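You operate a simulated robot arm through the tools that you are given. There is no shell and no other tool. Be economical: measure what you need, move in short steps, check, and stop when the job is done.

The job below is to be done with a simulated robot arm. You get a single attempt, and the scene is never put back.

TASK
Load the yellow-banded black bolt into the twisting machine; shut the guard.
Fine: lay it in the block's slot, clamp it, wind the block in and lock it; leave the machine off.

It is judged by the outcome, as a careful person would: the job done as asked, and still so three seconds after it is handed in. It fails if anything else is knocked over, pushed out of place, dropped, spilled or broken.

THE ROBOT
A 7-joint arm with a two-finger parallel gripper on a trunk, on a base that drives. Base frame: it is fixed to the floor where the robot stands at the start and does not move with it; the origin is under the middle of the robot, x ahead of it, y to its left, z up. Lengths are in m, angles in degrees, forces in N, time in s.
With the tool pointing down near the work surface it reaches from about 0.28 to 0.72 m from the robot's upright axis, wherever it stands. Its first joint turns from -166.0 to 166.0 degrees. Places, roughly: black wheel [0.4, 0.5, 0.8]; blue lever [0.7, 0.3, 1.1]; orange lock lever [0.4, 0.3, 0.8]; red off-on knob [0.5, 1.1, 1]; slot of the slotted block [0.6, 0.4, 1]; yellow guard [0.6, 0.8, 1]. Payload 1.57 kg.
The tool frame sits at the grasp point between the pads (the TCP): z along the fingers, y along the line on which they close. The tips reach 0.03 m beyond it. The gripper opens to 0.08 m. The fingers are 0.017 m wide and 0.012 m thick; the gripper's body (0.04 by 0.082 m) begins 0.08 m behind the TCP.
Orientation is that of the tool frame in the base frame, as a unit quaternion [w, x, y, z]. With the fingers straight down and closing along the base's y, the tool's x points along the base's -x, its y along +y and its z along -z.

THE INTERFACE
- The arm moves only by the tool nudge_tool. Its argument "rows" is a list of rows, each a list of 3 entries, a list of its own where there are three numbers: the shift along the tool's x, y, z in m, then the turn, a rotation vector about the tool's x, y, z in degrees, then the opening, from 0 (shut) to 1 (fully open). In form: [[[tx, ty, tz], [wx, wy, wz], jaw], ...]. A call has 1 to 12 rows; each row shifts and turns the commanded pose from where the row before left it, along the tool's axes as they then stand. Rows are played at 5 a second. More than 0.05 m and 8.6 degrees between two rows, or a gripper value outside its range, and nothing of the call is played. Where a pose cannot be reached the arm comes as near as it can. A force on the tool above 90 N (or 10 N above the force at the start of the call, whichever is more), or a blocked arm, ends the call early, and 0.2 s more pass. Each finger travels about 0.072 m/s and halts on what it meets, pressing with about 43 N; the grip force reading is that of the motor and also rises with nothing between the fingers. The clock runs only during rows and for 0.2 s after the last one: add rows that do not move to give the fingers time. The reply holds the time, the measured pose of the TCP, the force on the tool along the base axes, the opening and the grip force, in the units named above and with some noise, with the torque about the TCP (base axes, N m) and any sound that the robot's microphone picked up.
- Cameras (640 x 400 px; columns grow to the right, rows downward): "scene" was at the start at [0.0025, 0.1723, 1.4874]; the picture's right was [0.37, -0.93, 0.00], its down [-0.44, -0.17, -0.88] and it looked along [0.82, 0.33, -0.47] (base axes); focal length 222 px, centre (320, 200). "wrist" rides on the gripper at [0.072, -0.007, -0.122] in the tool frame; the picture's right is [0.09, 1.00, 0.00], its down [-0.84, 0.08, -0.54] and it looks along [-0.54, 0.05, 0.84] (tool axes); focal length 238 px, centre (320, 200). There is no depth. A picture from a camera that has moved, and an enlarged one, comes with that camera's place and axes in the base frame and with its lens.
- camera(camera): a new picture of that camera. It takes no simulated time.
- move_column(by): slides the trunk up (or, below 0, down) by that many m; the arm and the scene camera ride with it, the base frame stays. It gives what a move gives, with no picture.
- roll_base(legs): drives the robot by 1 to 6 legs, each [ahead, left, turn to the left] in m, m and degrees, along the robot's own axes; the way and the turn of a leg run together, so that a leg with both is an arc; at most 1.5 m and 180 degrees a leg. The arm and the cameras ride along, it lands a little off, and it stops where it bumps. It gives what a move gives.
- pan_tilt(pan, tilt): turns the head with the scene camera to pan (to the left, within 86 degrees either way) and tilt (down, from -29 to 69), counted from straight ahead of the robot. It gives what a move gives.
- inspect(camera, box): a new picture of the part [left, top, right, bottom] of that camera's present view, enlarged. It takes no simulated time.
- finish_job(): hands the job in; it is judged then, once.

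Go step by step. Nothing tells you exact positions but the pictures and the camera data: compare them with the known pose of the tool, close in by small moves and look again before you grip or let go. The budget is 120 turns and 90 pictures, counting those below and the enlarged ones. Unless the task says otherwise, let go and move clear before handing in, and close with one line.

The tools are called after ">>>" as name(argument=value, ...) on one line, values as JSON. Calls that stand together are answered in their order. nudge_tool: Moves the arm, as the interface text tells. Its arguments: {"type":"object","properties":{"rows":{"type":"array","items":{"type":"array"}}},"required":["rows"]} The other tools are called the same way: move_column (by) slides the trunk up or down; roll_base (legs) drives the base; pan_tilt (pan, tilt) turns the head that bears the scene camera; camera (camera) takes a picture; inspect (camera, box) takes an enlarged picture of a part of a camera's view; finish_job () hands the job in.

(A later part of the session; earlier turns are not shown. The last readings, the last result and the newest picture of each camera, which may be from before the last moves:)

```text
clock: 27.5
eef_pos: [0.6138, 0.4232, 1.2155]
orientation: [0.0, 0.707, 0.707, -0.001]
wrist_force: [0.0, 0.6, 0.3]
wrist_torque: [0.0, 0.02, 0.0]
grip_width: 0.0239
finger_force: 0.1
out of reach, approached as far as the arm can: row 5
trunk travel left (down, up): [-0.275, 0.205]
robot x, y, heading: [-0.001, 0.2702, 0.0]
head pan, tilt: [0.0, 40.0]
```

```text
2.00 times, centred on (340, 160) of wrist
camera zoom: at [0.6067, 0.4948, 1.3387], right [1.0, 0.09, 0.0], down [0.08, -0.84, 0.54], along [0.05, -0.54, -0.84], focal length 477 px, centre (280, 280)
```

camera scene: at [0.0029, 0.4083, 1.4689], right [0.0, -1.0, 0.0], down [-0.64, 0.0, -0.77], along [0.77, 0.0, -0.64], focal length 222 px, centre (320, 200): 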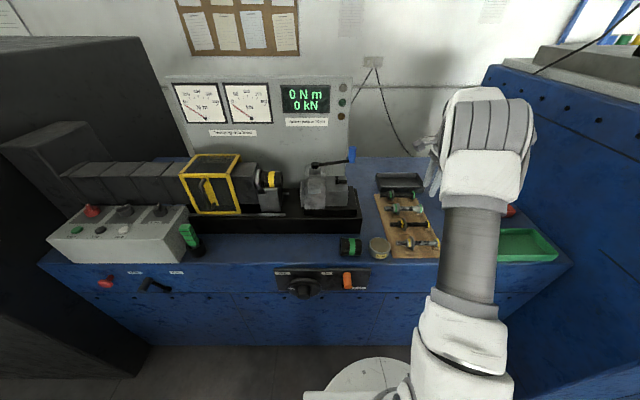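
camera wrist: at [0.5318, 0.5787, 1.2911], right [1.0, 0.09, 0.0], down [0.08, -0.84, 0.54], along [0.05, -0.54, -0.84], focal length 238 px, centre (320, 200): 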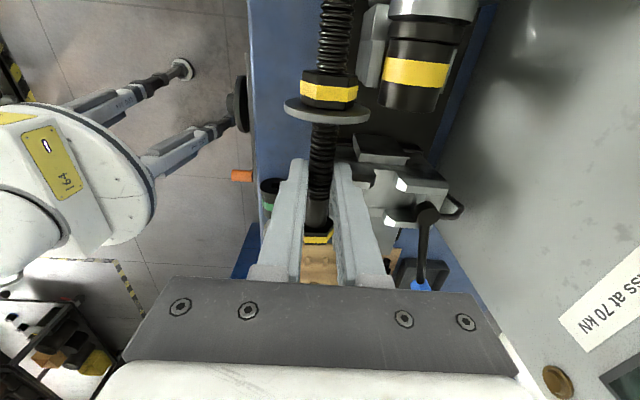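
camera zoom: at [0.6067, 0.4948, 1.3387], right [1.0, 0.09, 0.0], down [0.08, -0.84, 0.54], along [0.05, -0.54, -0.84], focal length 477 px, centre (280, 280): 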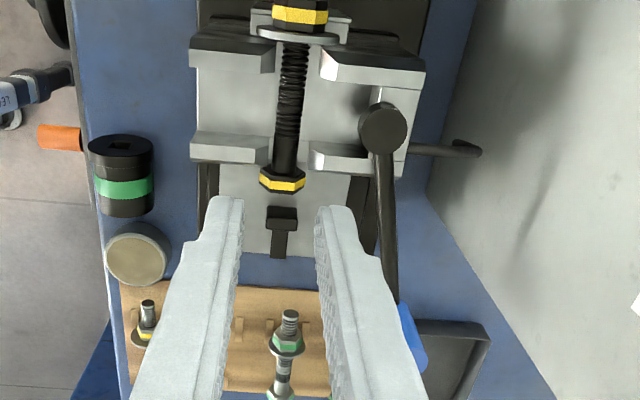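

The bolt is seated well. Next I'll study the clamp lever mechanism.

>>> inspect(camera="wrist", box=[350, 70, 460, 200])

>>> nudge_tool(rows=[[[0, -0.05, 0], [0, 0, 0], 0.3], [[0, -0.05, 0], [0, 0, 0], 0.3], [[0, -0.05, 0], [0, 0, 0], 0.3], [[0, -0.05, 0], [0, 0, 0], 0.3]])

>>> inspect(camera="scene", box=[290, 140, 370, 200])

```text
3.08 times, centred on (405, 135) of wrist
camera zoom: at [0.6067, 0.4948, 1.3387], right [1.0, 0.09, 0.0], down [0.08, -0.84, 0.54], along [0.05, -0.54, -0.84], focal length 733 px, centre (58, 400)
```

zoom: 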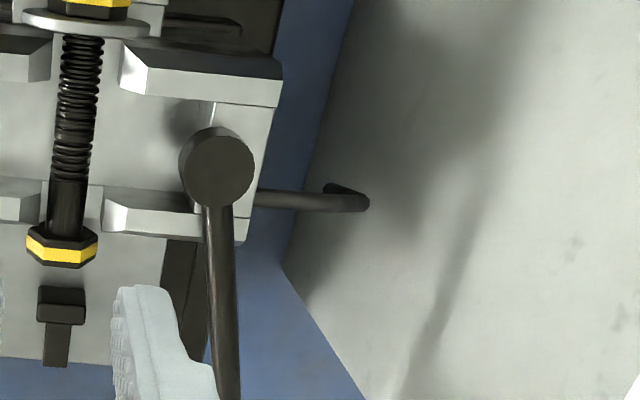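

```text
clock: 28.5
eef_pos: [0.4116, 0.423, 1.2155]
orientation: [-0.001, 0.707, 0.707, 0.001]
wrist_force: [1.7, 0.2, -0.1]
wrist_torque: [-0.03, 0.0, 0.01]
grip_width: 0.0241
finger_force: 0.0
trunk travel left (down, up): [-0.275, 0.205]
robot x, y, heading: [-0.0011, 0.2713, 0.1]
head pan, tilt: [0.0, 40.0]
```

```text
6.67 times, centred on (330, 170) of scene
camera zoom: at [0.0029, 0.4084, 1.4689], right [0.0, -1.0, 0.0], down [-0.64, 0.0, -0.77], along [0.77, 0.0, -0.64], focal length 1479 px, centre (253, 400)
```

zoom: 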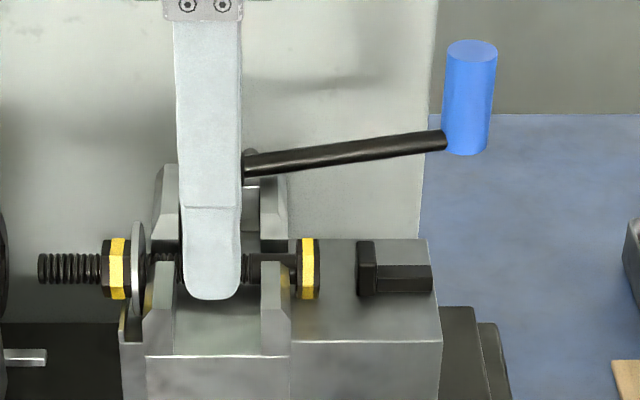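

The lever appears to be a cam lever about a vertical pivot at (0.67, 0.426), with its handle at about (0.71, 0.295). It should swing toward the operator to clamp. I'll drive a little forward for reach and look at the handle from above.

>>> roll_base(legs=[[0.1, 0, 0]])

>>> nudge_tool(rows=[[[-0.04, 0.02, 0], [0, 0, 0], 0.6], [[-0.03, 0.03, 0], [0, 0, 0], 0.6], [[0, 0.045, 0], [0, 0, 0], 0.6], [[0, 0.045, 0], [0, 0, 0], 0.6], [[0, 0, 0], [0, 0, 0], 0.6]])

>>> camera(camera="wrist")

>>> camera(camera="scene")

```text
clock: 29.8
eef_pos: [0.5029, 0.4224, 1.216]
orientation: [0.0, 0.707, 0.707, -0.001]
wrist_force: [0.4, 0.5, 0.2]
wrist_torque: [-0.03, 0.0, -0.04]
grip_width: 0.0241
finger_force: 0.2
trunk travel left (down, up): [-0.275, 0.205]
robot x, y, heading: [0.0911, 0.2726, 0.3]
head pan, tilt: [0.0, 40.0]
stopped in leg 1: the robot was blocked; the commanded pose is now the measured one
```

```text
clock: 31.0
eef_pos: [0.644, 0.3512, 1.2145]
orientation: [-0.001, 0.707, 0.707, -0.001]
wrist_force: [0.7, -0.2, 0.7]
wrist_torque: [0.0, -0.02, -0.01]
grip_width: 0.0482
finger_force: 0.2
trunk travel left (down, up): [-0.275, 0.205]
robot x, y, heading: [0.092, 0.2701, -0.1]
head pan, tilt: [0.0, 40.0]
```

```text
47 pictures are left
camera wrist: at [0.6366, 0.4229, 1.3368], right [1.0, 0.09, 0.0], down [0.08, -0.84, 0.54], along [0.05, -0.54, -0.84], focal length 238 px, centre (320, 200)
```

wrist: 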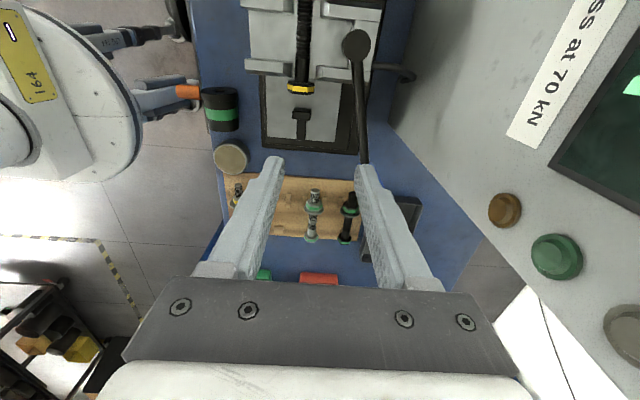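

```text
46 pictures are left
camera scene: at [0.0932, 0.4083, 1.4689], right [0.0, -1.0, 0.0], down [-0.64, 0.0, -0.77], along [0.77, 0.0, -0.64], focal length 222 px, centre (320, 200)
```

scene: 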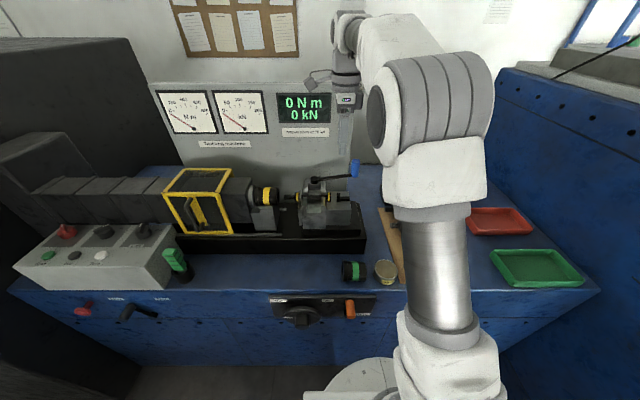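

>>> nudge_tool(rows=[[[-0.025, 0.03, 0], [0, 0, 0], 0.65], [[-0.025, 0.031, 0], [0, 0, 0], 0.65], [[0, 0, 0], [0, 0, 0], 0.65]])

>>> inspect(camera="wrist", box=[240, 60, 400, 260])

>>> inspect(camera="scene", box=[280, 100, 400, 220])

```text
clock: 31.8
eef_pos: [0.7036, 0.3016, 1.2144]
orientation: [0.0, 0.707, 0.707, 0.0]
wrist_force: [0.6, 0.4, 0.0]
wrist_torque: [-0.01, 0.03, -0.04]
grip_width: 0.0523
finger_force: 0.0
trunk travel left (down, up): [-0.275, 0.205]
robot x, y, heading: [0.0897, 0.2684, 0.1]
head pan, tilt: [0.0, 40.0]
```

```text
2.00 times, centred on (320, 160) of wrist
camera zoom: at [0.6982, 0.3724, 1.3371], right [1.0, 0.09, 0.0], down [0.08, -0.84, 0.54], along [0.05, -0.54, -0.84], focal length 477 px, centre (320, 280)
```

zoom: 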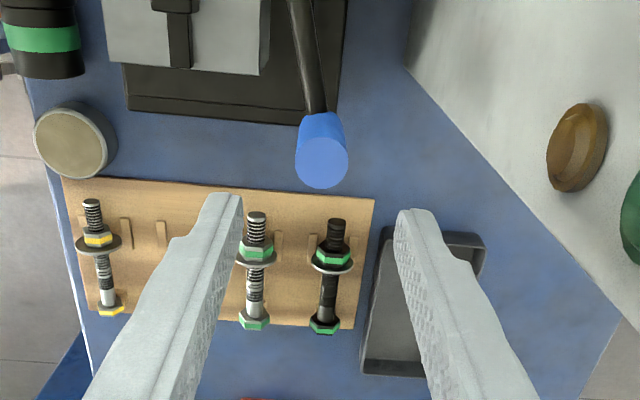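

```text
3.33 times, centred on (340, 160) of scene
camera zoom: at [0.0932, 0.4082, 1.4689], right [0.0, -1.0, 0.0], down [-0.64, 0.0, -0.77], along [0.77, 0.0, -0.64], focal length 739 px, centre (253, 333)
```

zoom: 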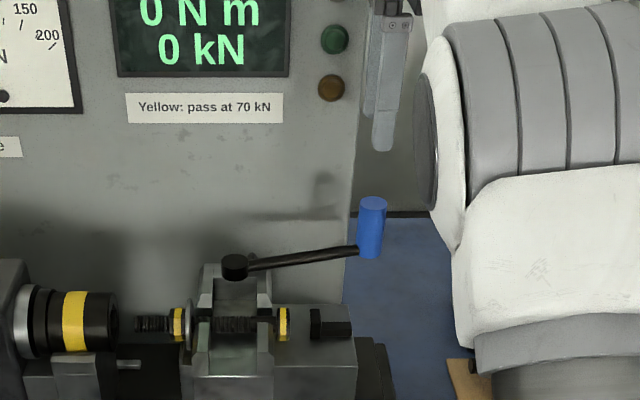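

Handle top is at (0.706, 0.297, 1.12). I'll descend around it and grip.

>>> nudge_tool(rows=[[[-0.005, 0.002, 0.035], [0, 0, 0], 0.65], [[0, 0, 0.035], [0, 0, 0], 0.65], [[0, 0, 0.025], [0, 0, 0], 0.65], [[0, 0, 0], [0, 0, 0], 0.3], [[0, 0, 0], [0, 0, 0], 0.2], [[0, 0, 0], [0, 0, 0], 0.2]])

>>> inspect(camera="wrist", box=[240, 60, 400, 260])

```text
clock: 33.2
eef_pos: [0.7051, 0.2959, 1.1201]
orientation: [-0.001, 0.708, 0.706, -0.001]
wrist_force: [-3.8, -0.1, -3.5]
wrist_torque: [0.12, -0.43, 0.06]
grip_width: 0.0254
finger_force: 35.9
trunk travel left (down, up): [-0.275, 0.205]
robot x, y, heading: [0.0939, 0.2698, 0.1]
head pan, tilt: [0.0, 40.0]
```

```text
2.00 times, centred on (320, 160) of wrist
camera zoom: at [0.6992, 0.3671, 1.2431], right [1.0, 0.09, 0.0], down [0.08, -0.84, 0.54], along [0.05, -0.54, -0.84], focal length 477 px, centre (320, 280)
```

zoom: 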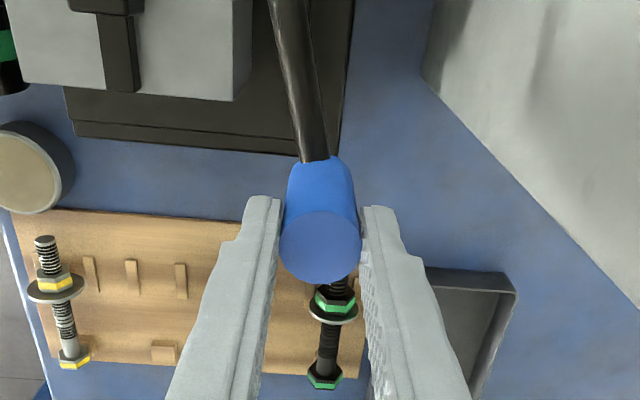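

Gripped the handle. I'll try a short swing toward the operator, following the arc about the pivot.

>>> nudge_tool(rows=[[[-0.0037, -0.0183, 0], [0, 0, 8], 0.1], [[-0.0037, -0.0183, 0], [0, 0, 8], 0.1], [[0, 0, 0], [0, 0, 0], 0.1]])

```text
clock: 34.0
eef_pos: [0.6669, 0.2923, 1.121]
orientation: [0.0, 0.8, 0.6, -0.001]
wrist_force: [-1.1, -2.9, -4.2]
wrist_torque: [-0.31, -0.48, 0.08]
grip_width: 0.0252
finger_force: 36.7
trunk travel left (down, up): [-0.275, 0.205]
robot x, y, heading: [0.0898, 0.27, -0.2]
head pan, tilt: [0.0, 40.0]
```

It moves freely. Continuing the arc.

>>> nudge_tool(rows=[[[-0.0037, -0.0183, 0], [0, 0, 8], 0.1], [[-0.0037, -0.0183, 0], [0, 0, 8], 0.1], [[-0.0037, -0.0183, 0], [0, 0, 8], 0.1], [[-0.0037, -0.0183, 0], [0, 0, 8], 0.1], [[0, 0, 0], [0, 0, 0], 0.1]])

>>> inspect(camera="scene", box=[260, 120, 380, 240])

```text
clock: 35.2
eef_pos: [0.5952, 0.3134, 1.1213]
orientation: [0.0, 0.934, 0.358, 0.0]
wrist_force: [-3.3, -0.7, 7.6]
wrist_torque: [-0.39, -0.04, 0.23]
grip_width: 0.0251
finger_force: 36.5
trunk travel left (down, up): [-0.275, 0.205]
robot x, y, heading: [0.0868, 0.2684, 0.1]
head pan, tilt: [0.0, 40.0]
```

```text
3.33 times, centred on (320, 180) of scene
camera zoom: at [0.0921, 0.4082, 1.469], right [0.0, -1.0, 0.0], down [-0.64, 0.0, -0.77], along [0.77, 0.0, -0.64], focal length 739 px, centre (320, 267)
```

zoom: 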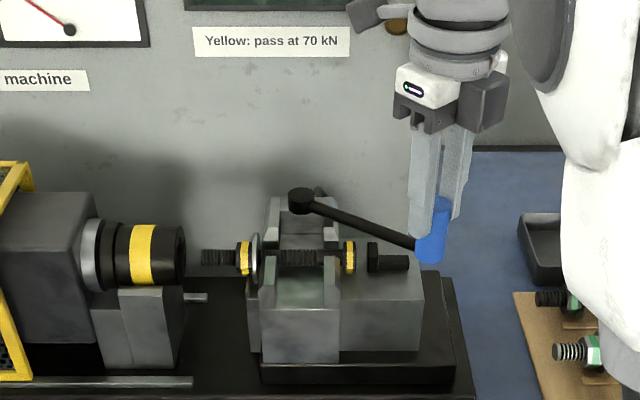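

>>> nudge_tool(rows=[[[-0.0037, -0.0183, 0], [0, 0, 8], 0.1], [[-0.0037, -0.0183, 0], [0, 0, 8], 0.1], [[-0.0037, -0.0183, 0], [0, 0, 8], 0.1], [[0, 0, 0], [0, 0, 0], 0.1]])

>>> inspect(camera="scene", box=[260, 120, 380, 240])

```text
clock: 36.2
eef_pos: [0.5564, 0.3509, 1.1211]
orientation: [0.0, 0.988, 0.155, -0.001]
wrist_force: [-9.2, -4.8, 7.8]
wrist_torque: [-0.29, 0.04, 0.18]
grip_width: 0.0253
finger_force: 37.1
trunk travel left (down, up): [-0.275, 0.205]
robot x, y, heading: [0.089, 0.2707, -0.0]
head pan, tilt: [0.0, 40.0]
```

```text
3.33 times, centred on (320, 180) of scene
camera zoom: at [0.0912, 0.4077, 1.469], right [0.0, -1.0, 0.0], down [-0.64, 0.0, -0.77], along [0.77, 0.0, -0.64], focal length 739 px, centre (320, 267)
```

zoom: 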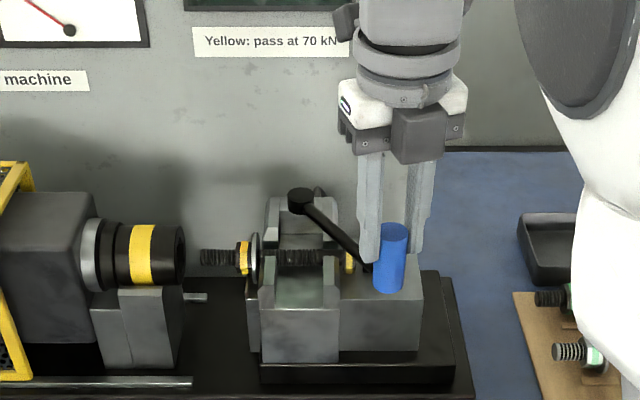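

>>> nudge_tool(rows=[[[-0.0037, -0.0183, 0], [0, 0, 8], 0.1], [[-0.0037, -0.0183, 0], [0, 0, 8], 0.1], [[0, 0, 0], [0, 0, 0], 0.1]])

```text
clock: 37.0
eef_pos: [0.5423, 0.3877, 1.1188]
orientation: [0.0, 1.0, 0.015, -0.002]
wrist_force: [-4.5, 0.1, -13.4]
wrist_torque: [0.61, -0.46, 0.09]
grip_width: 0.0255
finger_force: 37.3
trunk travel left (down, up): [-0.275, 0.205]
robot x, y, heading: [0.0906, 0.2713, 0.3]
head pan, tilt: [0.0, 40.0]
```

>>> nudge_tool(rows=[[[-0.0037, -0.0183, 0], [0, 0, 8], 0.1], [[0, 0, 0], [0, 0, 0], 0.1]])

>>> inspect(camera="scene", box=[260, 120, 380, 240])

```text
clock: 37.6
eef_pos: [0.5386, 0.4076, 1.1191]
orientation: [0.0, 0.999, -0.053, -0.001]
wrist_force: [1.2, 1.6, -17.1]
wrist_torque: [0.49, -0.65, 0.19]
grip_width: 0.0254
finger_force: 37.1
trunk travel left (down, up): [-0.275, 0.205]
robot x, y, heading: [0.0897, 0.267, -0.1]
head pan, tilt: [0.0, 40.0]
```

```text
3.33 times, centred on (320, 180) of scene
camera zoom: at [0.0937, 0.4088, 1.4687], right [0.0, -1.0, 0.0], down [-0.64, 0.0, -0.77], along [0.77, 0.0, -0.64], focal length 739 px, centre (320, 267)
```

zoom: 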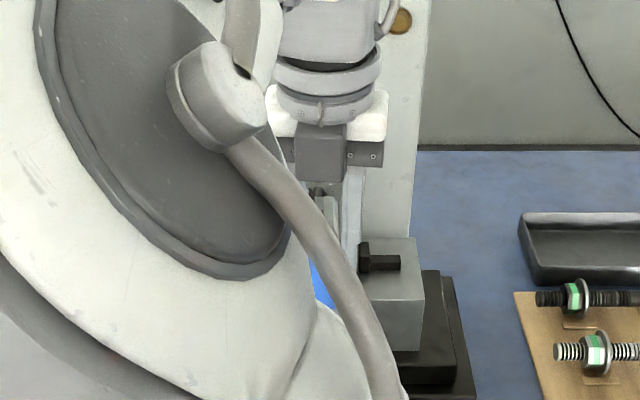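

>>> camera(camera="wrist")

```text
39 pictures are left
camera wrist: at [0.6111, 0.4045, 1.2409], right [-0.01, -1.0, 0.0], down [-0.84, 0.01, 0.54], along [-0.54, 0.01, -0.84], focal length 238 px, centre (320, 200)
```

wrist: 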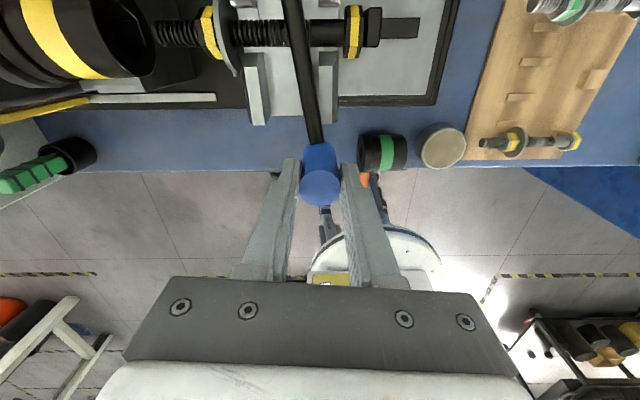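

The lever now crosses over the bolt and still moves freely. I'll continue until a stop or a click.

>>> nudge_tool(rows=[[[-0.0037, -0.0183, 0], [0, 0, 8], 0.1], [[0, 0, 0], [0, 0, 0], 0.1]])

```text
clock: 38.2
eef_pos: [0.5366, 0.4246, 1.1213]
orientation: [-0.001, 0.992, -0.122, -0.002]
wrist_force: [2.2, 1.3, -17.0]
wrist_torque: [0.4, -0.53, 0.04]
grip_width: 0.025
finger_force: 36.5
trunk travel left (down, up): [-0.275, 0.205]
robot x, y, heading: [0.0869, 0.2701, 0.0]
head pan, tilt: [0.0, 40.0]
```

>>> nudge_tool(rows=[[[-0.0037, -0.0183, 0], [0, 0, 8], 0.1], [[0, 0, 0], [0, 0, 0], 0.1]])

>>> inspect(camera="wrist", box=[200, 0, 440, 180])

```text
clock: 38.8
eef_pos: [0.5374, 0.428, 1.1209]
orientation: [0.006, 0.98, -0.2, -0.002]
wrist_force: [-12.3, -60.2, -23.2]
wrist_torque: [-0.53, -0.27, 0.18]
grip_width: 0.0254
finger_force: 37.5
trunk travel left (down, up): [-0.275, 0.205]
robot x, y, heading: [0.0931, 0.2685, -0.3]
head pan, tilt: [0.0, 40.0]
```

```text
2.22 times, centred on (320, 90) of wrist
camera zoom: at [0.6066, 0.4069, 1.2435], right [-0.31, -0.95, 0.01], down [-0.8, 0.26, 0.54], along [-0.52, 0.16, -0.84], focal length 530 px, centre (320, 444)
```

zoom: 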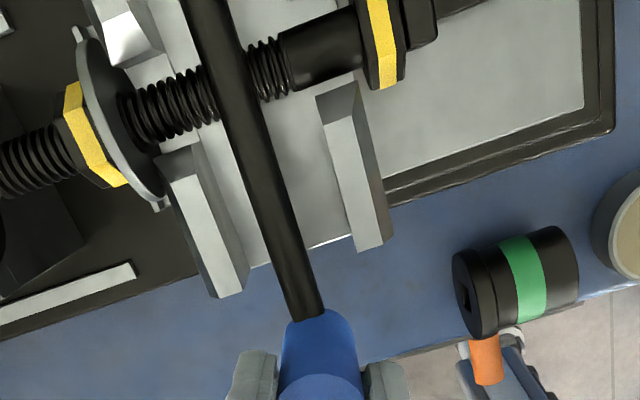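

Firm stop at the end of the swing, with the lever pointing straight at the operator, so it is clamped. I'll ease the load, release and lift.

>>> nudge_tool(rows=[[[0, 0.013, 0], [0, 0, 0], 0.1], [[0, 0, 0], [0, 0, 0], 0.5], [[0, 0, 0], [0, 0, 0], 0.6], [[0, 0, 0], [0, 0, 0], 0.6], [[0, 0, -0.03], [0, 0, 0], 0.6], [[0, 0, -0.04], [0, 0, 0], 0.6]])

>>> inspect(camera="wrist", box=[160, 0, 480, 220])

```text
clock: 40.2
eef_pos: [0.5321, 0.4299, 1.1905]
orientation: [0.001, 0.981, -0.192, 0.0]
wrist_force: [0.2, 0.5, 0.4]
wrist_torque: [-0.02, -0.02, 0.03]
grip_width: 0.048
finger_force: 0.1
trunk travel left (down, up): [-0.275, 0.205]
robot x, y, heading: [0.091, 0.2675, -0.0]
head pan, tilt: [0.0, 40.0]
```

```text
1.82 times, centred on (320, 110) of wrist
camera zoom: at [0.6017, 0.409, 1.3128], right [-0.29, -0.96, 0.0], down [-0.8, 0.24, 0.54], along [-0.52, 0.16, -0.84], focal length 433 px, centre (320, 364)
```

zoom: 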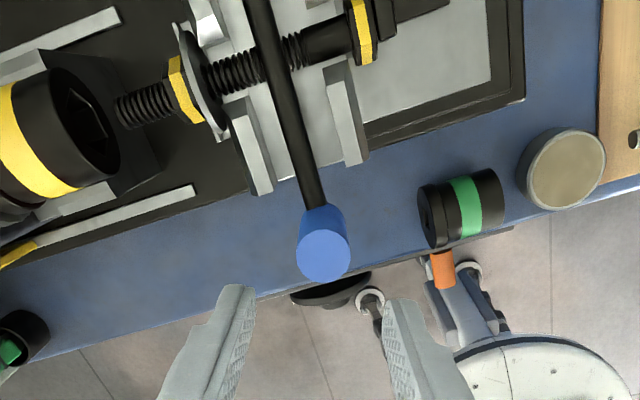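

Bolt clamped. Next is the wheel (hub at about (0.36, 0.46, 0.77)) on the front panel. I'll back off for a horizontal approach and look at the panel.

>>> roll_base(legs=[[-0.39, 0, 0], [0, 0.15, 0]])

>>> move_column(by=-0.2)

>>> nudge_tool(rows=[[[0, 0, 0], [0, 0, -8.5], 0.6], [[0, 0, 0], [0, 0, -8.5], 0.6], [[0, 0, 0], [0, 0, -8.5], 0.6], [[0, 0, 0], [0, 0, -8.5], 0.6], [[0, 0, 0], [0, 0, -8.5], 0.6], [[0, 0, 0], [0, 0, -8.5], 0.6], [[0, 0, 0], [0, 0, -8.5], 0.6], [[0, 0, 0], [0, 0, -8.5], 0.6], [[0, 0, 0], [0, 0, -8.5], 0.6], [[0, 0, 0], [0, 0, -8.5], 0.6], [[0, 0, 0], [0, 0, -8.5], 0.6], [[0, 0, 0], [0, 0, -8.5], 0.6]])

>>> nudge_tool(rows=[[[0, 0, 0], [0, 0, -8.5], 0.6], [[0, 0, 0], [0, 0, -8.5], 0.6], [[0, 0, 0], [0, 0, -8.5], 0.6], [[0, 0, 0], [0, 0, -8.5], 0.6], [[0, 0, 0], [0, 0, -8.5], 0.6], [[0, 0, 0], [0, 0, -8.5], 0.6], [[0, 0, 0], [0, 0, -8.5], 0.6], [[0, 0, 0], [0, 0, -8.5], 0.6], [[0, 0, 0], [0, 0, -8.5], 0.6], [[0, 0, 0], [0, 0, -8.5], 0.6], [[0, 0, 0], [0, 0, -8.5], 0.6], [[0, 0, 0], [0, 0, -7], 0.6]])

>>> camera(camera="scene")

```text
clock: 44.7
eef_pos: [0.1363, 0.5788, 1.1913]
orientation: [0.0, 0.981, -0.193, -0.001]
wrist_force: [-0.2, -0.6, 0.0]
wrist_torque: [-0.01, 0.02, 0.01]
grip_width: 0.0478
finger_force: 0.1
trunk travel left (down, up): [-0.275, 0.205]
robot x, y, heading: [-0.3074, 0.4187, -0.2]
head pan, tilt: [0.0, 40.0]
```

```text
clock: 46.9
eef_pos: [0.1355, 0.5779, 0.9906]
orientation: [0.001, 0.981, -0.194, 0.0]
wrist_force: [0.2, -0.9, 0.8]
wrist_torque: [0.02, -0.01, -0.01]
grip_width: 0.0481
finger_force: 0.2
trunk travel left (down, up): [-0.075, 0.405]
robot x, y, heading: [-0.3055, 0.4197, -0.2]
head pan, tilt: [0.0, 40.0]
```

```text
clock: 49.5
eef_pos: [0.1362, 0.5776, 0.9903]
orientation: [0.0, 0.766, 0.643, 0.0]
wrist_force: [-0.2, 0.6, -0.1]
wrist_torque: [-0.05, -0.03, 0.0]
grip_width: 0.0479
finger_force: 0.1
trunk travel left (down, up): [-0.075, 0.405]
robot x, y, heading: [-0.3075, 0.4189, -0.4]
head pan, tilt: [0.0, 40.0]
```

```text
clock: 52.1
eef_pos: [0.1361, 0.5781, 0.9899]
orientation: [-0.001, -0.003, 1.0, -0.001]
wrist_force: [-0.1, 0.4, 0.5]
wrist_torque: [0.0, -0.02, -0.02]
grip_width: 0.0478
finger_force: 0.1
trunk travel left (down, up): [-0.075, 0.405]
robot x, y, heading: [-0.3081, 0.4203, -0.3]
head pan, tilt: [0.0, 40.0]
```

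```text
36 pictures are left
camera scene: at [-0.3034, 0.5579, 1.2689], right [0.0, -1.0, 0.0], down [-0.64, 0.0, -0.77], along [0.77, 0.0, -0.64], focal length 222 px, centre (320, 200)
```

scene: 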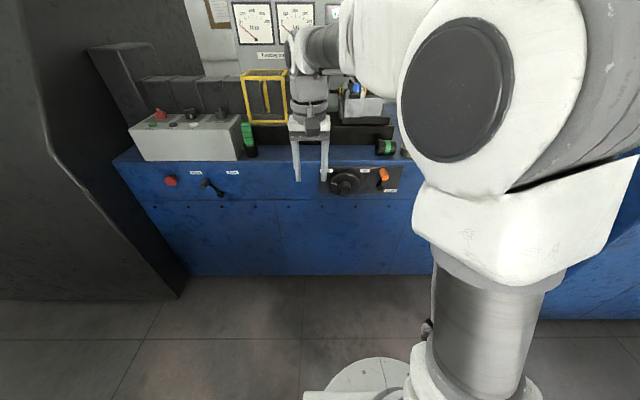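

>>> inspect(camera="scene", box=[310, 140, 420, 210])

```text
5.71 times, centred on (365, 175) of scene
camera zoom: at [-0.3034, 0.5579, 1.2689], right [0.0, -1.0, 0.0], down [-0.64, 0.0, -0.77], along [0.77, 0.0, -0.64], focal length 1267 px, centre (63, 343)
```

zoom: 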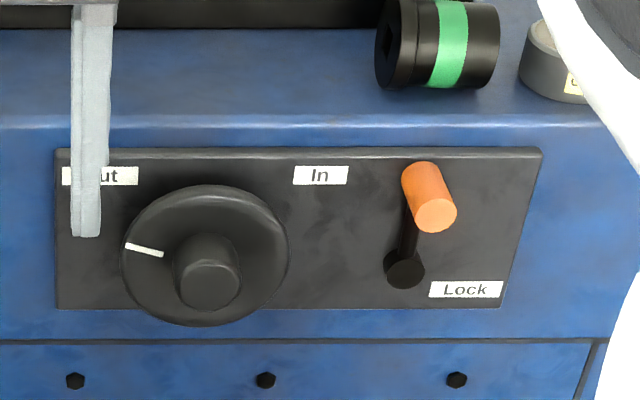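

Wheel centre is about (y 0.462, z 0.770), hub front at x≈0.358. The lock lever pivots at (y 0.325, z 0.75) with its orange stick straight up at z 0.829. I'll pitch the tool to horizontal in front of the wheel.

>>> nudge_tool(rows=[[[-0.03, -0.039, 0], [0, 0, 0], 0.75], [[-0.03, -0.039, 0], [0, 0, 0], 0.75], [[-0.03, -0.039, 0], [0, 0, 0], 0.75]])

>>> nudge_tool(rows=[[[0, 0, 0], [0, -8.5, 0], 0.75], [[0, 0, 0], [0, -8.5, 0], 0.75], [[0, 0, 0], [0, -8.5, 0], 0.75], [[0, 0, 0], [0, -8.5, 0], 0.75], [[0, 0, 0], [0, -8.5, 0], 0.75], [[0, 0, 0], [0, -8.5, 0], 0.75], [[0, 0, 0], [0, -8.5, 0], 0.75], [[0, 0, 0], [0, -8.5, 0], 0.75], [[0, 0, 0], [0, -8.5, 0], 0.75], [[0, 0, 0], [0, -8.5, 0], 0.75], [[0, 0, 0], [0, -5, 0], 0.75]])

```text
clock: 52.9
eef_pos: [0.2248, 0.4636, 0.9911]
orientation: [0.0, -0.003, 1.0, 0.0]
wrist_force: [-0.6, 0.6, 1.3]
wrist_torque: [0.01, -0.04, -0.01]
grip_width: 0.06
finger_force: 0.0
trunk travel left (down, up): [-0.075, 0.405]
robot x, y, heading: [-0.3114, 0.4134, -0.3]
head pan, tilt: [0.0, 40.0]
```

```text
clock: 55.3
eef_pos: [0.2266, 0.445, 0.9907]
orientation: [0.66, 0.008, 0.751, -0.03]
wrist_force: [0.3, -0.4, 0.4]
wrist_torque: [0.01, 0.04, 0.03]
grip_width: 0.0596
finger_force: 0.0
out of reach, approached as far as the arm can: row 7, 8
trunk travel left (down, up): [-0.075, 0.405]
robot x, y, heading: [-0.3029, 0.4195, -0.5]
head pan, tilt: [0.0, 40.0]
```

>>> nudge_tool(rows=[[[0.04, 0.006, 0.01], [0, 0, 0], 0.75], [[0.04, 0.006, 0.01], [0, 0, 0], 0.75], [[0.04, 0, 0.01], [0, 0, 0], 0.75], [[0.04, 0, 0.01], [0, 0, 0], 0.75], [[0.03, 0, 0.01], [0, 0, 0], 0.75], [[0.03, 0, 0.01], [0, 0, 0], 0.75], [[0, 0, 0], [0, 0, 0], 0.75]])

>>> camera(camera="scene")

>>> camera(camera="wrist")

```text
clock: 56.9
eef_pos: [0.251, 0.4749, 0.7782]
orientation: [0.659, 0.012, 0.751, -0.035]
wrist_force: [0.4, -0.1, 0.3]
wrist_torque: [-0.01, -0.01, 0.01]
grip_width: 0.0598
finger_force: 0.1
out of reach, approached as far as the arm can: row 3, 4, 5, 6
trunk travel left (down, up): [-0.075, 0.405]
robot x, y, heading: [-0.306, 0.4213, -0.2]
head pan, tilt: [0.0, 40.0]
```

```text
34 pictures are left
camera scene: at [-0.3035, 0.5578, 1.2689], right [0.0, -1.0, 0.0], down [-0.64, 0.0, -0.77], along [0.77, 0.0, -0.64], focal length 222 px, centre (320, 200)
```

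scene: 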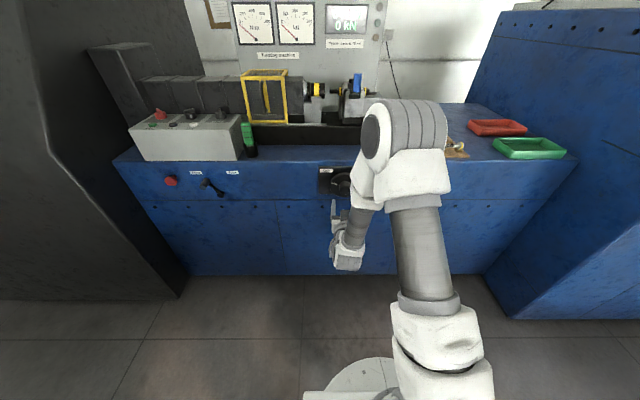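

```text
33 pictures are left
camera wrist: at [0.1206, 0.4739, 0.7236], right [0.05, 0.99, -0.13], down [-0.42, 0.14, 0.9], along [0.9, 0.01, 0.43], focal length 238 px, centre (320, 200)
```

wrist: 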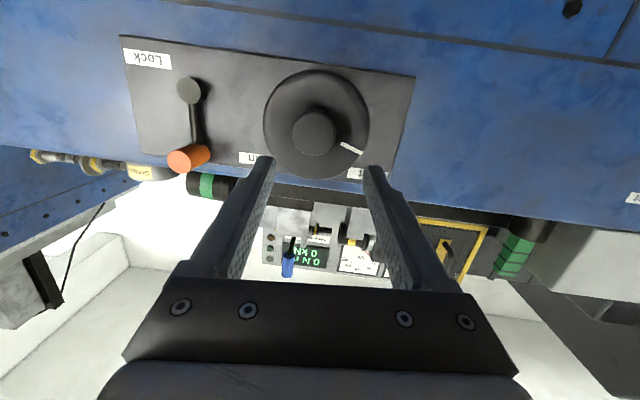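

The wrist is near its limit here, so I'll back the base off a bit and retry.

>>> roll_base(legs=[[-0.15, 0, 0]])

>>> nudge_tool(rows=[[[0, 0, 0.05], [0, 0, 0], 0.75], [[0, 0, 0.05], [0, 0, 0], 0.75], [[0, 0, 0.045], [0, 0, 0], 0.75], [[0, 0, 0], [0, 0, 0], 0.75], [[0, 0, 0], [0, 0, 0], 0.75]])

```text
clock: 58.5
eef_pos: [0.1028, 0.4753, 0.7791]
orientation: [0.659, 0.012, 0.751, -0.034]
wrist_force: [0.2, -0.4, 0.3]
wrist_torque: [0.03, 0.04, -0.02]
grip_width: 0.0597
finger_force: 0.1
trunk travel left (down, up): [-0.075, 0.405]
robot x, y, heading: [-0.4513, 0.4175, -0.3]
head pan, tilt: [0.0, 40.0]
```

```text
clock: 59.7
eef_pos: [0.2459, 0.478, 0.7633]
orientation: [0.659, 0.016, 0.751, -0.04]
wrist_force: [0.4, 0.3, 0.1]
wrist_torque: [0.01, 0.02, 0.0]
grip_width: 0.0598
finger_force: 0.0
out of reach, approached as far as the arm can: row 1, 2, 3
trunk travel left (down, up): [-0.075, 0.405]
robot x, y, heading: [-0.4572, 0.4222, -0.3]
head pan, tilt: [0.0, 40.0]
```

>>> move_column(by=-0.07)

>>> nudge_tool(rows=[[[-0.03, -0.006, 0], [0, 0, 0], 0.75], [[-0.03, -0.006, 0], [0, -3.5, 0], 0.75], [[-0.015, -0.004, 0], [0, -3.9, 0], 0.75], [[0, 0, 0], [0, 0, 0], 0.75]])

```text
clock: 60.8
eef_pos: [0.2472, 0.4789, 0.6933]
orientation: [0.658, 0.014, 0.752, -0.038]
wrist_force: [-0.2, -0.4, -0.4]
wrist_torque: [-0.01, 0.0, 0.0]
grip_width: 0.0598
finger_force: 0.1
trunk travel left (down, up): [-0.005, 0.475]
robot x, y, heading: [-0.4566, 0.4164, -0.3]
head pan, tilt: [0.0, 40.0]
```

```text
clock: 61.8
eef_pos: [0.2547, 0.4742, 0.7695]
orientation: [0.705, 0.016, 0.707, -0.045]
wrist_force: [0.0, 0.7, 0.5]
wrist_torque: [0.0, 0.06, 0.04]
grip_width: 0.06
finger_force: 0.0
out of reach, approached as far as the arm can: row 3
trunk travel left (down, up): [-0.005, 0.475]
robot x, y, heading: [-0.4582, 0.4186, -0.5]
head pan, tilt: [0.0, 40.0]
```

>>> nudge_tool(rows=[[[0, -0.004, 0.01], [-4.9, 0, 0], 0.75], [[0, -0.008, 0.03], [0, 0, 0], 0.75], [[0, 0, 0], [0, 0, 0], 0.75]])

>>> camera(camera="wrist")

```text
clock: 62.6
eef_pos: [0.2837, 0.4661, 0.7676]
orientation: [0.704, 0.02, 0.708, -0.048]
wrist_force: [0.3, -1.2, -0.4]
wrist_torque: [-0.01, -0.01, -0.01]
grip_width: 0.06
finger_force: 0.0
out of reach, approached as far as the arm can: row 1
trunk travel left (down, up): [-0.005, 0.475]
robot x, y, heading: [-0.4544, 0.418, -0.4]
head pan, tilt: [0.0, 40.0]
```

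```text
32 pictures are left
camera wrist: at [0.1611, 0.4675, 0.6974], right [0.1, 0.99, -0.13], down [-0.53, 0.16, 0.83], along [0.85, -0.01, 0.53], focal length 238 px, centre (320, 200)
```

wrist: 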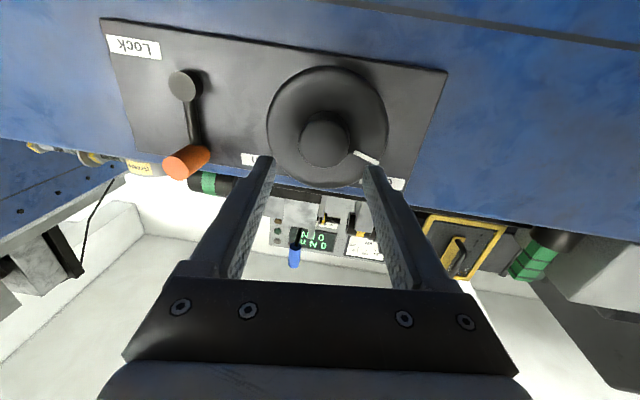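

>>> roll_base(legs=[[0, -0.067, 5.2]])

>>> nudge_tool(rows=[[[0, 0, 0], [0, 0, 0], 0.75]])

>>> inspect(camera="wrist", box=[240, 40, 410, 240])

```text
clock: 63.8
eef_pos: [0.2792, 0.4663, 0.7677]
orientation: [0.706, -0.013, 0.708, -0.015]
wrist_force: [0.4, 0.0, 0.8]
wrist_torque: [-0.01, 0.01, 0.0]
grip_width: 0.0598
finger_force: 0.0
trunk travel left (down, up): [-0.005, 0.475]
robot x, y, heading: [-0.453, 0.3555, 5.0]
head pan, tilt: [0.0, 40.0]
```

```text
clock: 64.2
eef_pos: [0.2788, 0.4658, 0.7689]
orientation: [0.706, -0.013, 0.708, -0.016]
wrist_force: [-0.4, -0.3, 0.1]
wrist_torque: [0.06, -0.03, -0.01]
grip_width: 0.0602
finger_force: 0.0
trunk travel left (down, up): [-0.005, 0.475]
robot x, y, heading: [-0.453, 0.3506, 4.8]
head pan, tilt: [0.0, 40.0]
```

```text
2.00 times, centred on (325, 140) of wrist
camera zoom: at [0.1568, 0.456, 0.6975], right [0.0, 0.99, -0.13], down [-0.54, 0.11, 0.83], along [0.84, 0.07, 0.53], focal length 477 px, centre (310, 320)
```

zoom: 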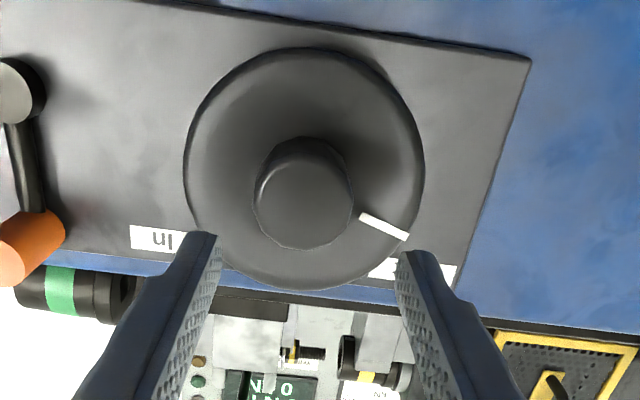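

Aligned. I'll advance onto the hub and grip.

>>> nudge_tool(rows=[[[0.002, -0.004, 0.03], [0, 0, 0], 0.78], [[0, 0, 0.025], [0, 0, 0], 0.78], [[0, 0, 0.016], [0, 0, 0], 0.78], [[0, 0, 0], [0, 0, 0], 0.78]])

>>> inspect(camera="wrist", box=[240, 40, 410, 240])

```text
clock: 65.2
eef_pos: [0.3451, 0.4627, 0.7673]
orientation: [0.705, -0.014, 0.709, -0.015]
wrist_force: [-60.8, -3.2, 2.8]
wrist_torque: [-0.01, -0.24, 1.99]
grip_width: 0.0589
finger_force: 0.0
trunk travel left (down, up): [-0.005, 0.475]
robot x, y, heading: [-0.4522, 0.354, 4.9]
head pan, tilt: [0.0, 40.0]
```

```text
2.00 times, centred on (325, 140) of wrist
camera zoom: at [0.2242, 0.4533, 0.6961], right [0.0, 0.99, -0.13], down [-0.54, 0.11, 0.84], along [0.84, 0.07, 0.53], focal length 477 px, centre (310, 320)
```

zoom: 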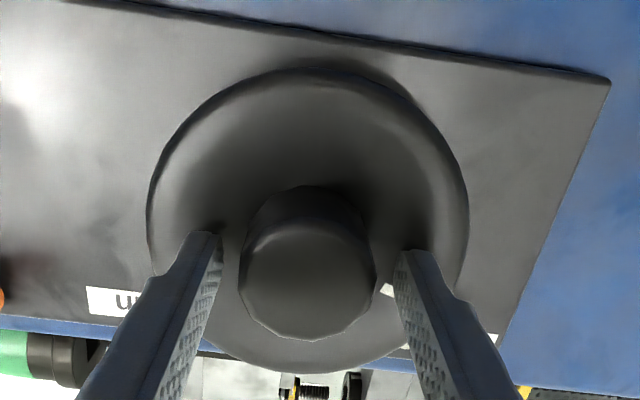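

Touched the wheel disc; I'll back off 7 mm and close on the hub.

>>> nudge_tool(rows=[[[0, 0, -0.011], [0, 0, 0], 0.78], [[0, 0, 0], [0, 0, 0], 0.5], [[0, 0, 0], [0, 0, 0], 0.2], [[0, 0, 0], [0, 0, 0], 0.2], [[0, 0, 0], [0, 0, 0], 0.2]])

```text
clock: 66.4
eef_pos: [0.3386, 0.4624, 0.768]
orientation: [0.707, -0.011, 0.707, -0.017]
wrist_force: [26.8, 2.2, 6.3]
wrist_torque: [0.03, 0.37, 0.5]
grip_width: 0.0427
finger_force: 45.3
trunk travel left (down, up): [-0.005, 0.475]
robot x, y, heading: [-0.4528, 0.3551, 4.9]
head pan, tilt: [0.0, 40.0]
```

>>> nudge_tool(rows=[[[0, 0, 0.003], [0, 0, 6], 0], [[0, 0, 0], [0, 0, 8], 0], [[0, 0, 0], [0, 0, 8], 0], [[0, 0, 0], [0, 0, 0], 0]])

>>> camera(camera="scene")

```text
clock: 67.4
eef_pos: [0.344, 0.4614, 0.7672]
orientation: [0.692, 0.139, 0.702, 0.101]
wrist_force: [-50.3, -56.2, -20.6]
wrist_torque: [-0.13, -0.86, -0.16]
grip_width: 0.0434
finger_force: 44.7
out of reach, approached as far as the arm can: row 2, 3
trunk travel left (down, up): [-0.005, 0.475]
robot x, y, heading: [-0.4524, 0.3501, 4.6]
head pan, tilt: [0.0, 40.0]
```

```text
29 pictures are left
camera scene: at [-0.4625, 0.4884, 1.1988], right [0.08, -1.0, 0.0], down [-0.64, -0.05, -0.77], along [0.76, 0.07, -0.64], focal length 222 px, centre (320, 200)
```

scene: 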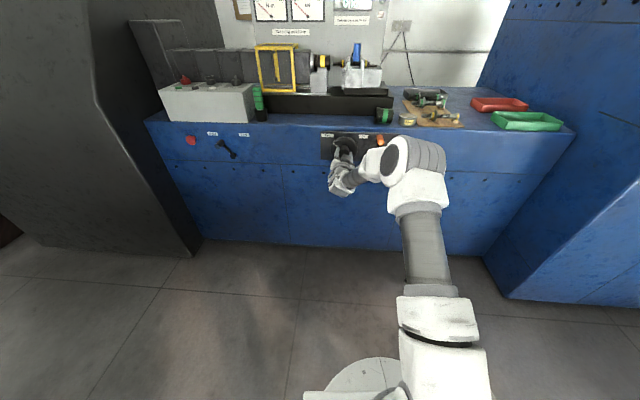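

The wrist limit interferes here. I'll release, back the base off so the arm is stretched more horizontally, and retry.

>>> nudge_tool(rows=[[[0, 0, -0.003], [0, 0, 0], 0.78], [[0, 0, 0], [0, 0, 0], 0.78], [[0, 0, 0], [0, 0, 0], 0.78], [[0, 0, -0.03], [0, 0, 0], 0.78], [[0, 0, -0.04], [0, 0, 0], 0.78], [[0, 0, 0], [0, 0, 0], 0.78]])

>>> roll_base(legs=[[-0.14, 0, 0]])

>>> nudge_tool(rows=[[[0, 0, 0.045], [0, 0, 0], 0.78], [[0, 0, 0.045], [0, 0, 0], 0.78], [[0, 0, 0.045], [0, 0, 0], 0.78], [[0, 0, 0.0], [0, 0, -8], 0.78], [[0, 0, 0.0], [0, 0, -8], 0.78], [[0, 0, 0.0], [0, 0, -5], 0.78], [[0, 0, 0], [0, 0, 0], 0.78]])

```text
clock: 68.8
eef_pos: [0.2701, 0.4891, 0.7795]
orientation: [0.695, 0.125, 0.698, 0.117]
wrist_force: [0.2, -0.6, 0.6]
wrist_torque: [-0.02, -0.02, -0.04]
grip_width: 0.0625
finger_force: 0.1
out of reach, approached as far as the arm can: row 1
trunk travel left (down, up): [-0.005, 0.475]
robot x, y, heading: [-0.4527, 0.3528, 5.0]
head pan, tilt: [0.0, 40.0]
```

```text
clock: 70.3
eef_pos: [0.1329, 0.4742, 0.7783]
orientation: [0.695, 0.127, 0.698, 0.114]
wrist_force: [-0.6, -0.2, -0.2]
wrist_torque: [0.02, 0.0, -0.01]
grip_width: 0.0625
finger_force: 0.0
trunk travel left (down, up): [-0.005, 0.475]
robot x, y, heading: [-0.5907, 0.3391, 4.6]
head pan, tilt: [0.0, 40.0]
```

```text
clock: 72.0
eef_pos: [0.2661, 0.4727, 0.7779]
orientation: [0.704, -0.003, 0.71, -0.015]
wrist_force: [-0.4, 0.0, -0.4]
wrist_torque: [-0.07, 0.0, 0.01]
grip_width: 0.0624
finger_force: 0.0
trunk travel left (down, up): [-0.005, 0.475]
robot x, y, heading: [-0.5921, 0.3407, 4.7]
head pan, tilt: [0.0, 40.0]
```

No limits now. I'll test the roll range in free air.

>>> nudge_tool(rows=[[[0, 0, 0], [0, 0, 8.5], 0.78], [[0, 0, 0], [0, 0, 8.5], 0.78], [[0, 0, 0], [0, 0, 8.5], 0.78], [[0, 0, 0], [0, 0, 8.5], 0.78], [[0, 0, 0], [0, 0, 8.5], 0.78], [[0, 0, 0], [0, 0, 8.5], 0.78], [[0, 0, 0], [0, 0, 8.5], 0.78], [[0, 0, 0], [0, 0, 8.5], 0.78], [[0, 0, 0], [0, 0, 8.5], 0.78], [[0, 0, 0], [0, 0, 8.5], 0.78], [[0, 0, 0], [0, 0, 8.5], 0.78], [[0, 0, 0], [0, 0, 8.5], 0.78]])

>>> nudge_tool(rows=[[[0, 0, 0], [0, 0, 8.5], 0.78], [[0, 0, 0], [0, 0, 8.5], 0.78], [[0, 0, 0], [0, 0, 8.5], 0.78], [[0, 0, 0], [0, 0, 8.5], 0.78], [[0, 0, 0], [0, 0, 8.5], 0.78], [[0, 0, 0], [0, 0, 8.5], 0.78], [[0, 0, 0], [0, 0, 8.5], 0.78], [[0, 0, 0], [0, 0, 8.5], 0.78]])

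>>> camera(camera="wrist")

```text
clock: 74.5
eef_pos: [0.3302, 0.514, 0.8662]
orientation: [0.45, 0.553, 0.454, 0.535]
wrist_force: [1.0, -0.5, 1.2]
wrist_torque: [0.01, -0.03, 0.02]
grip_width: 0.0625
finger_force: 0.0
out of reach, approached as far as the arm can: row 5, 6, 7, 8, 9, 10, 11, 12
trunk travel left (down, up): [-0.005, 0.475]
robot x, y, heading: [-0.5922, 0.3403, 4.7]
head pan, tilt: [0.0, 40.0]
```

```text
clock: 76.3
eef_pos: [0.337, 0.4108, 0.98]
orientation: [0.109, 0.661, 0.173, 0.722]
wrist_force: [1.0, -0.5, -0.4]
wrist_torque: [0.02, 0.03, -0.01]
grip_width: 0.0625
finger_force: 0.1
out of reach, approached as far as the arm can: row 1, 2, 3, 4, 5, 6, 7, 8
trunk travel left (down, up): [-0.005, 0.475]
robot x, y, heading: [-0.5911, 0.3422, 4.8]
head pan, tilt: [0.0, 40.0]
```

```text
28 pictures are left
camera wrist: at [0.2093, 0.4317, 1.0353], right [0.06, -0.88, 0.48], down [-0.45, -0.45, -0.77], along [0.89, -0.16, -0.42], focal length 238 px, centre (320, 200)
```

wrist: 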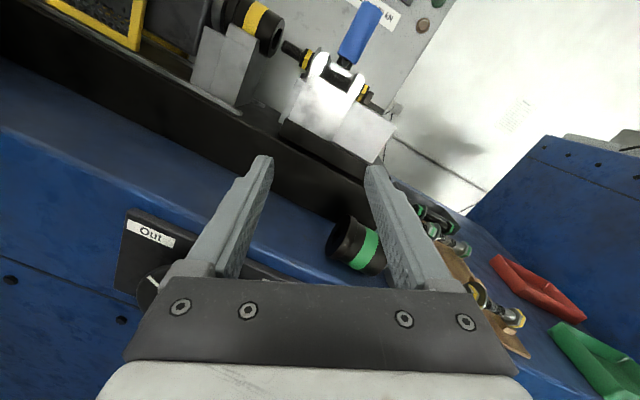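

That roll drives the arm away from the wheel. I'll retract, unwind, and test the other direction.

>>> nudge_tool(rows=[[[0, 0, -0.05], [0, 0, 0], 0.78], [[0, 0, -0.05], [0, 0, 0], 0.78], [[0, 0, 0], [0, 0, -8.5], 0.78], [[0, 0, 0], [0, 0, -8.5], 0.78], [[0, 0, 0], [0, 0, -8.5], 0.78], [[0, 0, 0], [0, 0, -8.5], 0.78], [[0, 0, 0], [0, 0, -8.5], 0.78], [[0, 0, 0], [0, 0, -8.5], 0.78], [[0, 0, 0], [0, 0, -8.5], 0.78], [[0, 0, 0], [0, 0, -8.5], 0.78], [[0, 0, 0], [0, 0, -8.5], 0.78], [[0, 0, 0], [0, 0, -8.5], 0.78]])

>>> nudge_tool(rows=[[[0, 0, 0], [0, 0, -8.5], 0.78], [[0, 0, 0], [0, 0, -8.5], 0.78], [[0, 0, 0], [0, 0, -8.5], 0.78], [[0, 0, 0], [0, 0, -8.5], 0.78], [[0, 0, 0], [0, 0, -8.5], 0.78], [[0, 0, 0], [0, 0, -8.5], 0.78], [[0, 0, 0], [0, 0, -8.5], 0.78], [[0, 0, 0], [0, 0, -8.5], 0.78], [[0, 0, 0], [0, 0, -8.5], 0.78], [[0, 0, 0], [0, 0, -8.5], 0.78], [[0, 0, 0], [0, 0, 0], 0.78]])

```text
clock: 79.0
eef_pos: [0.3374, 0.3943, 0.9773]
orientation: [0.57, 0.389, 0.582, 0.43]
wrist_force: [-0.9, -0.1, 0.2]
wrist_torque: [-0.01, -0.01, -0.03]
grip_width: 0.0622
finger_force: 0.0
out of reach, approached as far as the arm can: row 1, 2
trunk travel left (down, up): [-0.005, 0.475]
robot x, y, heading: [-0.5887, 0.3418, 4.7]
head pan, tilt: [0.0, 40.0]
```

```text
clock: 81.3
eef_pos: [0.3374, 0.396, 0.9773]
orientation: [0.711, -0.106, 0.692, -0.067]
wrist_force: [-0.1, 0.3, -0.3]
wrist_torque: [-0.01, 0.01, -0.01]
grip_width: 0.0625
finger_force: 0.1
trunk travel left (down, up): [-0.005, 0.475]
robot x, y, heading: [-0.5916, 0.3426, 4.7]
head pan, tilt: [0.0, 40.0]
```

>>> nudge_tool(rows=[[[0, 0, -0.04], [0, 0, 7], 0.78], [[0, 0, -0.04], [0, 0, 7], 0.78], [[0.045, 0.015, 0], [0, 0, 0], 0.78], [[0.045, 0.015, 0], [0, 0, 0], 0.78], [[0.045, 0.015, 0], [0, 0, 0], 0.78], [[0.045, 0.015, 0], [0, 0, 0], 0.78], [[0.025, 0.006, 0], [0, 0, 0], 0.78], [[0, 0, 0], [0, 0, 0], 0.78]])

>>> nudge_tool(rows=[[[0, 0, 0], [0, 0, -8.5], 0.78], [[0, 0, 0], [0, 0, -8.5], 0.78], [[0, 0, 0], [0, 0, -8.5], 0.78], [[0, 0, 0], [0, 0, -8.5], 0.78], [[0, 0, 0], [0, 0, -8.5], 0.78], [[0, 0, 0], [0, 0, -8.5], 0.78], [[0, 0, 0], [0, 0, -8.5], 0.78], [[0, 0, 0], [0, 0, -8.5], 0.78], [[0, 0, 0], [0, 0, -8.5], 0.78], [[0, 0, 0], [0, 0, -8.5], 0.78], [[0, 0, 0], [0, 0, 0], 0.78]])

```text
clock: 83.2
eef_pos: [0.3467, 0.4493, 0.7949]
orientation: [0.717, -0.013, 0.696, 0.016]
wrist_force: [-11.0, -31.0, 13.1]
wrist_torque: [-0.7, 0.02, -1.47]
grip_width: 0.0801
finger_force: 9.8
out of reach, approached as far as the arm can: row 1, 2, 3, 4
trunk travel left (down, up): [-0.005, 0.475]
robot x, y, heading: [-0.5903, 0.3425, 4.9]
head pan, tilt: [0.0, 40.0]
```

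```text
clock: 85.5
eef_pos: [0.3455, 0.463, 0.7838]
orientation: [0.538, -0.493, 0.504, -0.463]
wrist_force: [-35.4, 11.3, -22.4]
wrist_torque: [0.66, 2.09, 0.24]
grip_width: 0.08
finger_force: 9.8
trunk travel left (down, up): [-0.005, 0.475]
robot x, y, heading: [-0.5899, 0.3407, 4.6]
head pan, tilt: [0.0, 40.0]
```

>>> camera(camera="wrist")

>>> inspect(camera="scene", box=[290, 30, 430, 210])

```text
27 pictures are left
camera wrist: at [0.2288, 0.3829, 0.7836], right [0.01, -0.01, -1.0], down [-0.59, 0.81, -0.01], along [0.81, 0.59, 0.0], focal length 238 px, centre (320, 200)
```

wrist: 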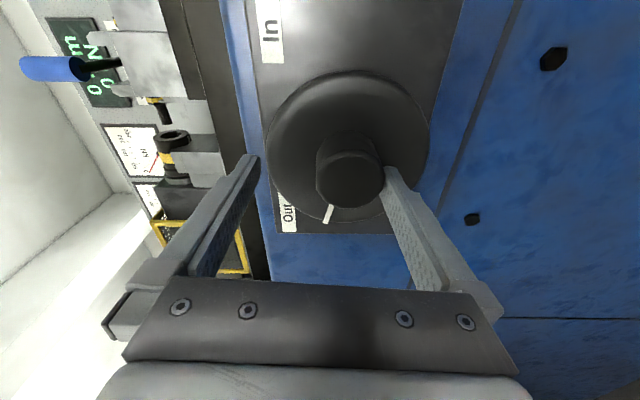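

```text
2.22 times, centred on (360, 120) of scene
camera zoom: at [-0.6001, 0.4803, 1.1985], right [0.08, -1.0, 0.0], down [-0.64, -0.05, -0.77], along [0.76, 0.06, -0.64], focal length 493 px, centre (231, 378)
```

zoom: 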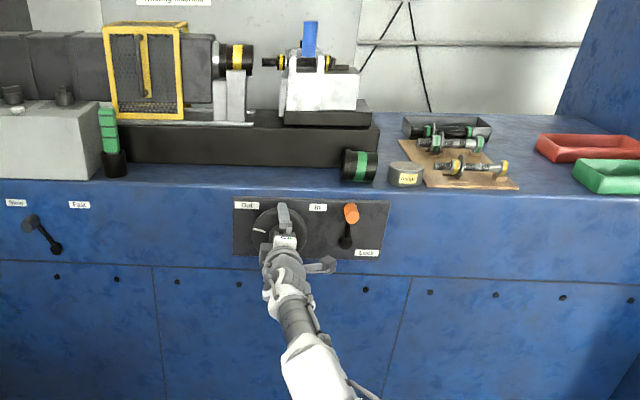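

The arm has found a better posture (from below), with the fingers straddling the hub. I'll centre, grip, and turn clockwise a bit.

>>> nudge_tool(rows=[[[0, 0.008, -0.008], [0, 0, 0], 0.9], [[0, 0.009, 0], [0, 0, 0], 0.9], [[0, 0, 0], [0, 0, 0], 0.9], [[0, 0, 0], [0, 0, 0], 0.9]])

>>> nudge_tool(rows=[[[0, 0, 0], [0, 0, 0], 0.5], [[0, 0, 0], [0, 0, 0], 0.2], [[0, 0, 0], [0, 0, 0], 0.2], [[0, 0, 0], [0, 0, 0], 0]])

```text
clock: 86.5
eef_pos: [0.3447, 0.4629, 0.777]
orientation: [0.54, -0.487, 0.502, -0.468]
wrist_force: [-7.5, 5.4, 5.1]
wrist_torque: [0.25, 0.19, 0.26]
grip_width: 0.0685
finger_force: 0.0
out of reach, approached as far as the arm can: row 1
trunk travel left (down, up): [-0.005, 0.475]
robot x, y, heading: [-0.5898, 0.3412, 4.8]
head pan, tilt: [0.0, 40.0]
```

```text
clock: 87.5
eef_pos: [0.3456, 0.4612, 0.7648]
orientation: [0.537, -0.489, 0.506, -0.465]
wrist_force: [-16.8, -2.3, -25.1]
wrist_torque: [-0.05, 0.88, -0.61]
grip_width: 0.0432
finger_force: 45.2
trunk travel left (down, up): [-0.005, 0.475]
robot x, y, heading: [-0.5914, 0.3392, 4.6]
head pan, tilt: [0.0, 40.0]
```

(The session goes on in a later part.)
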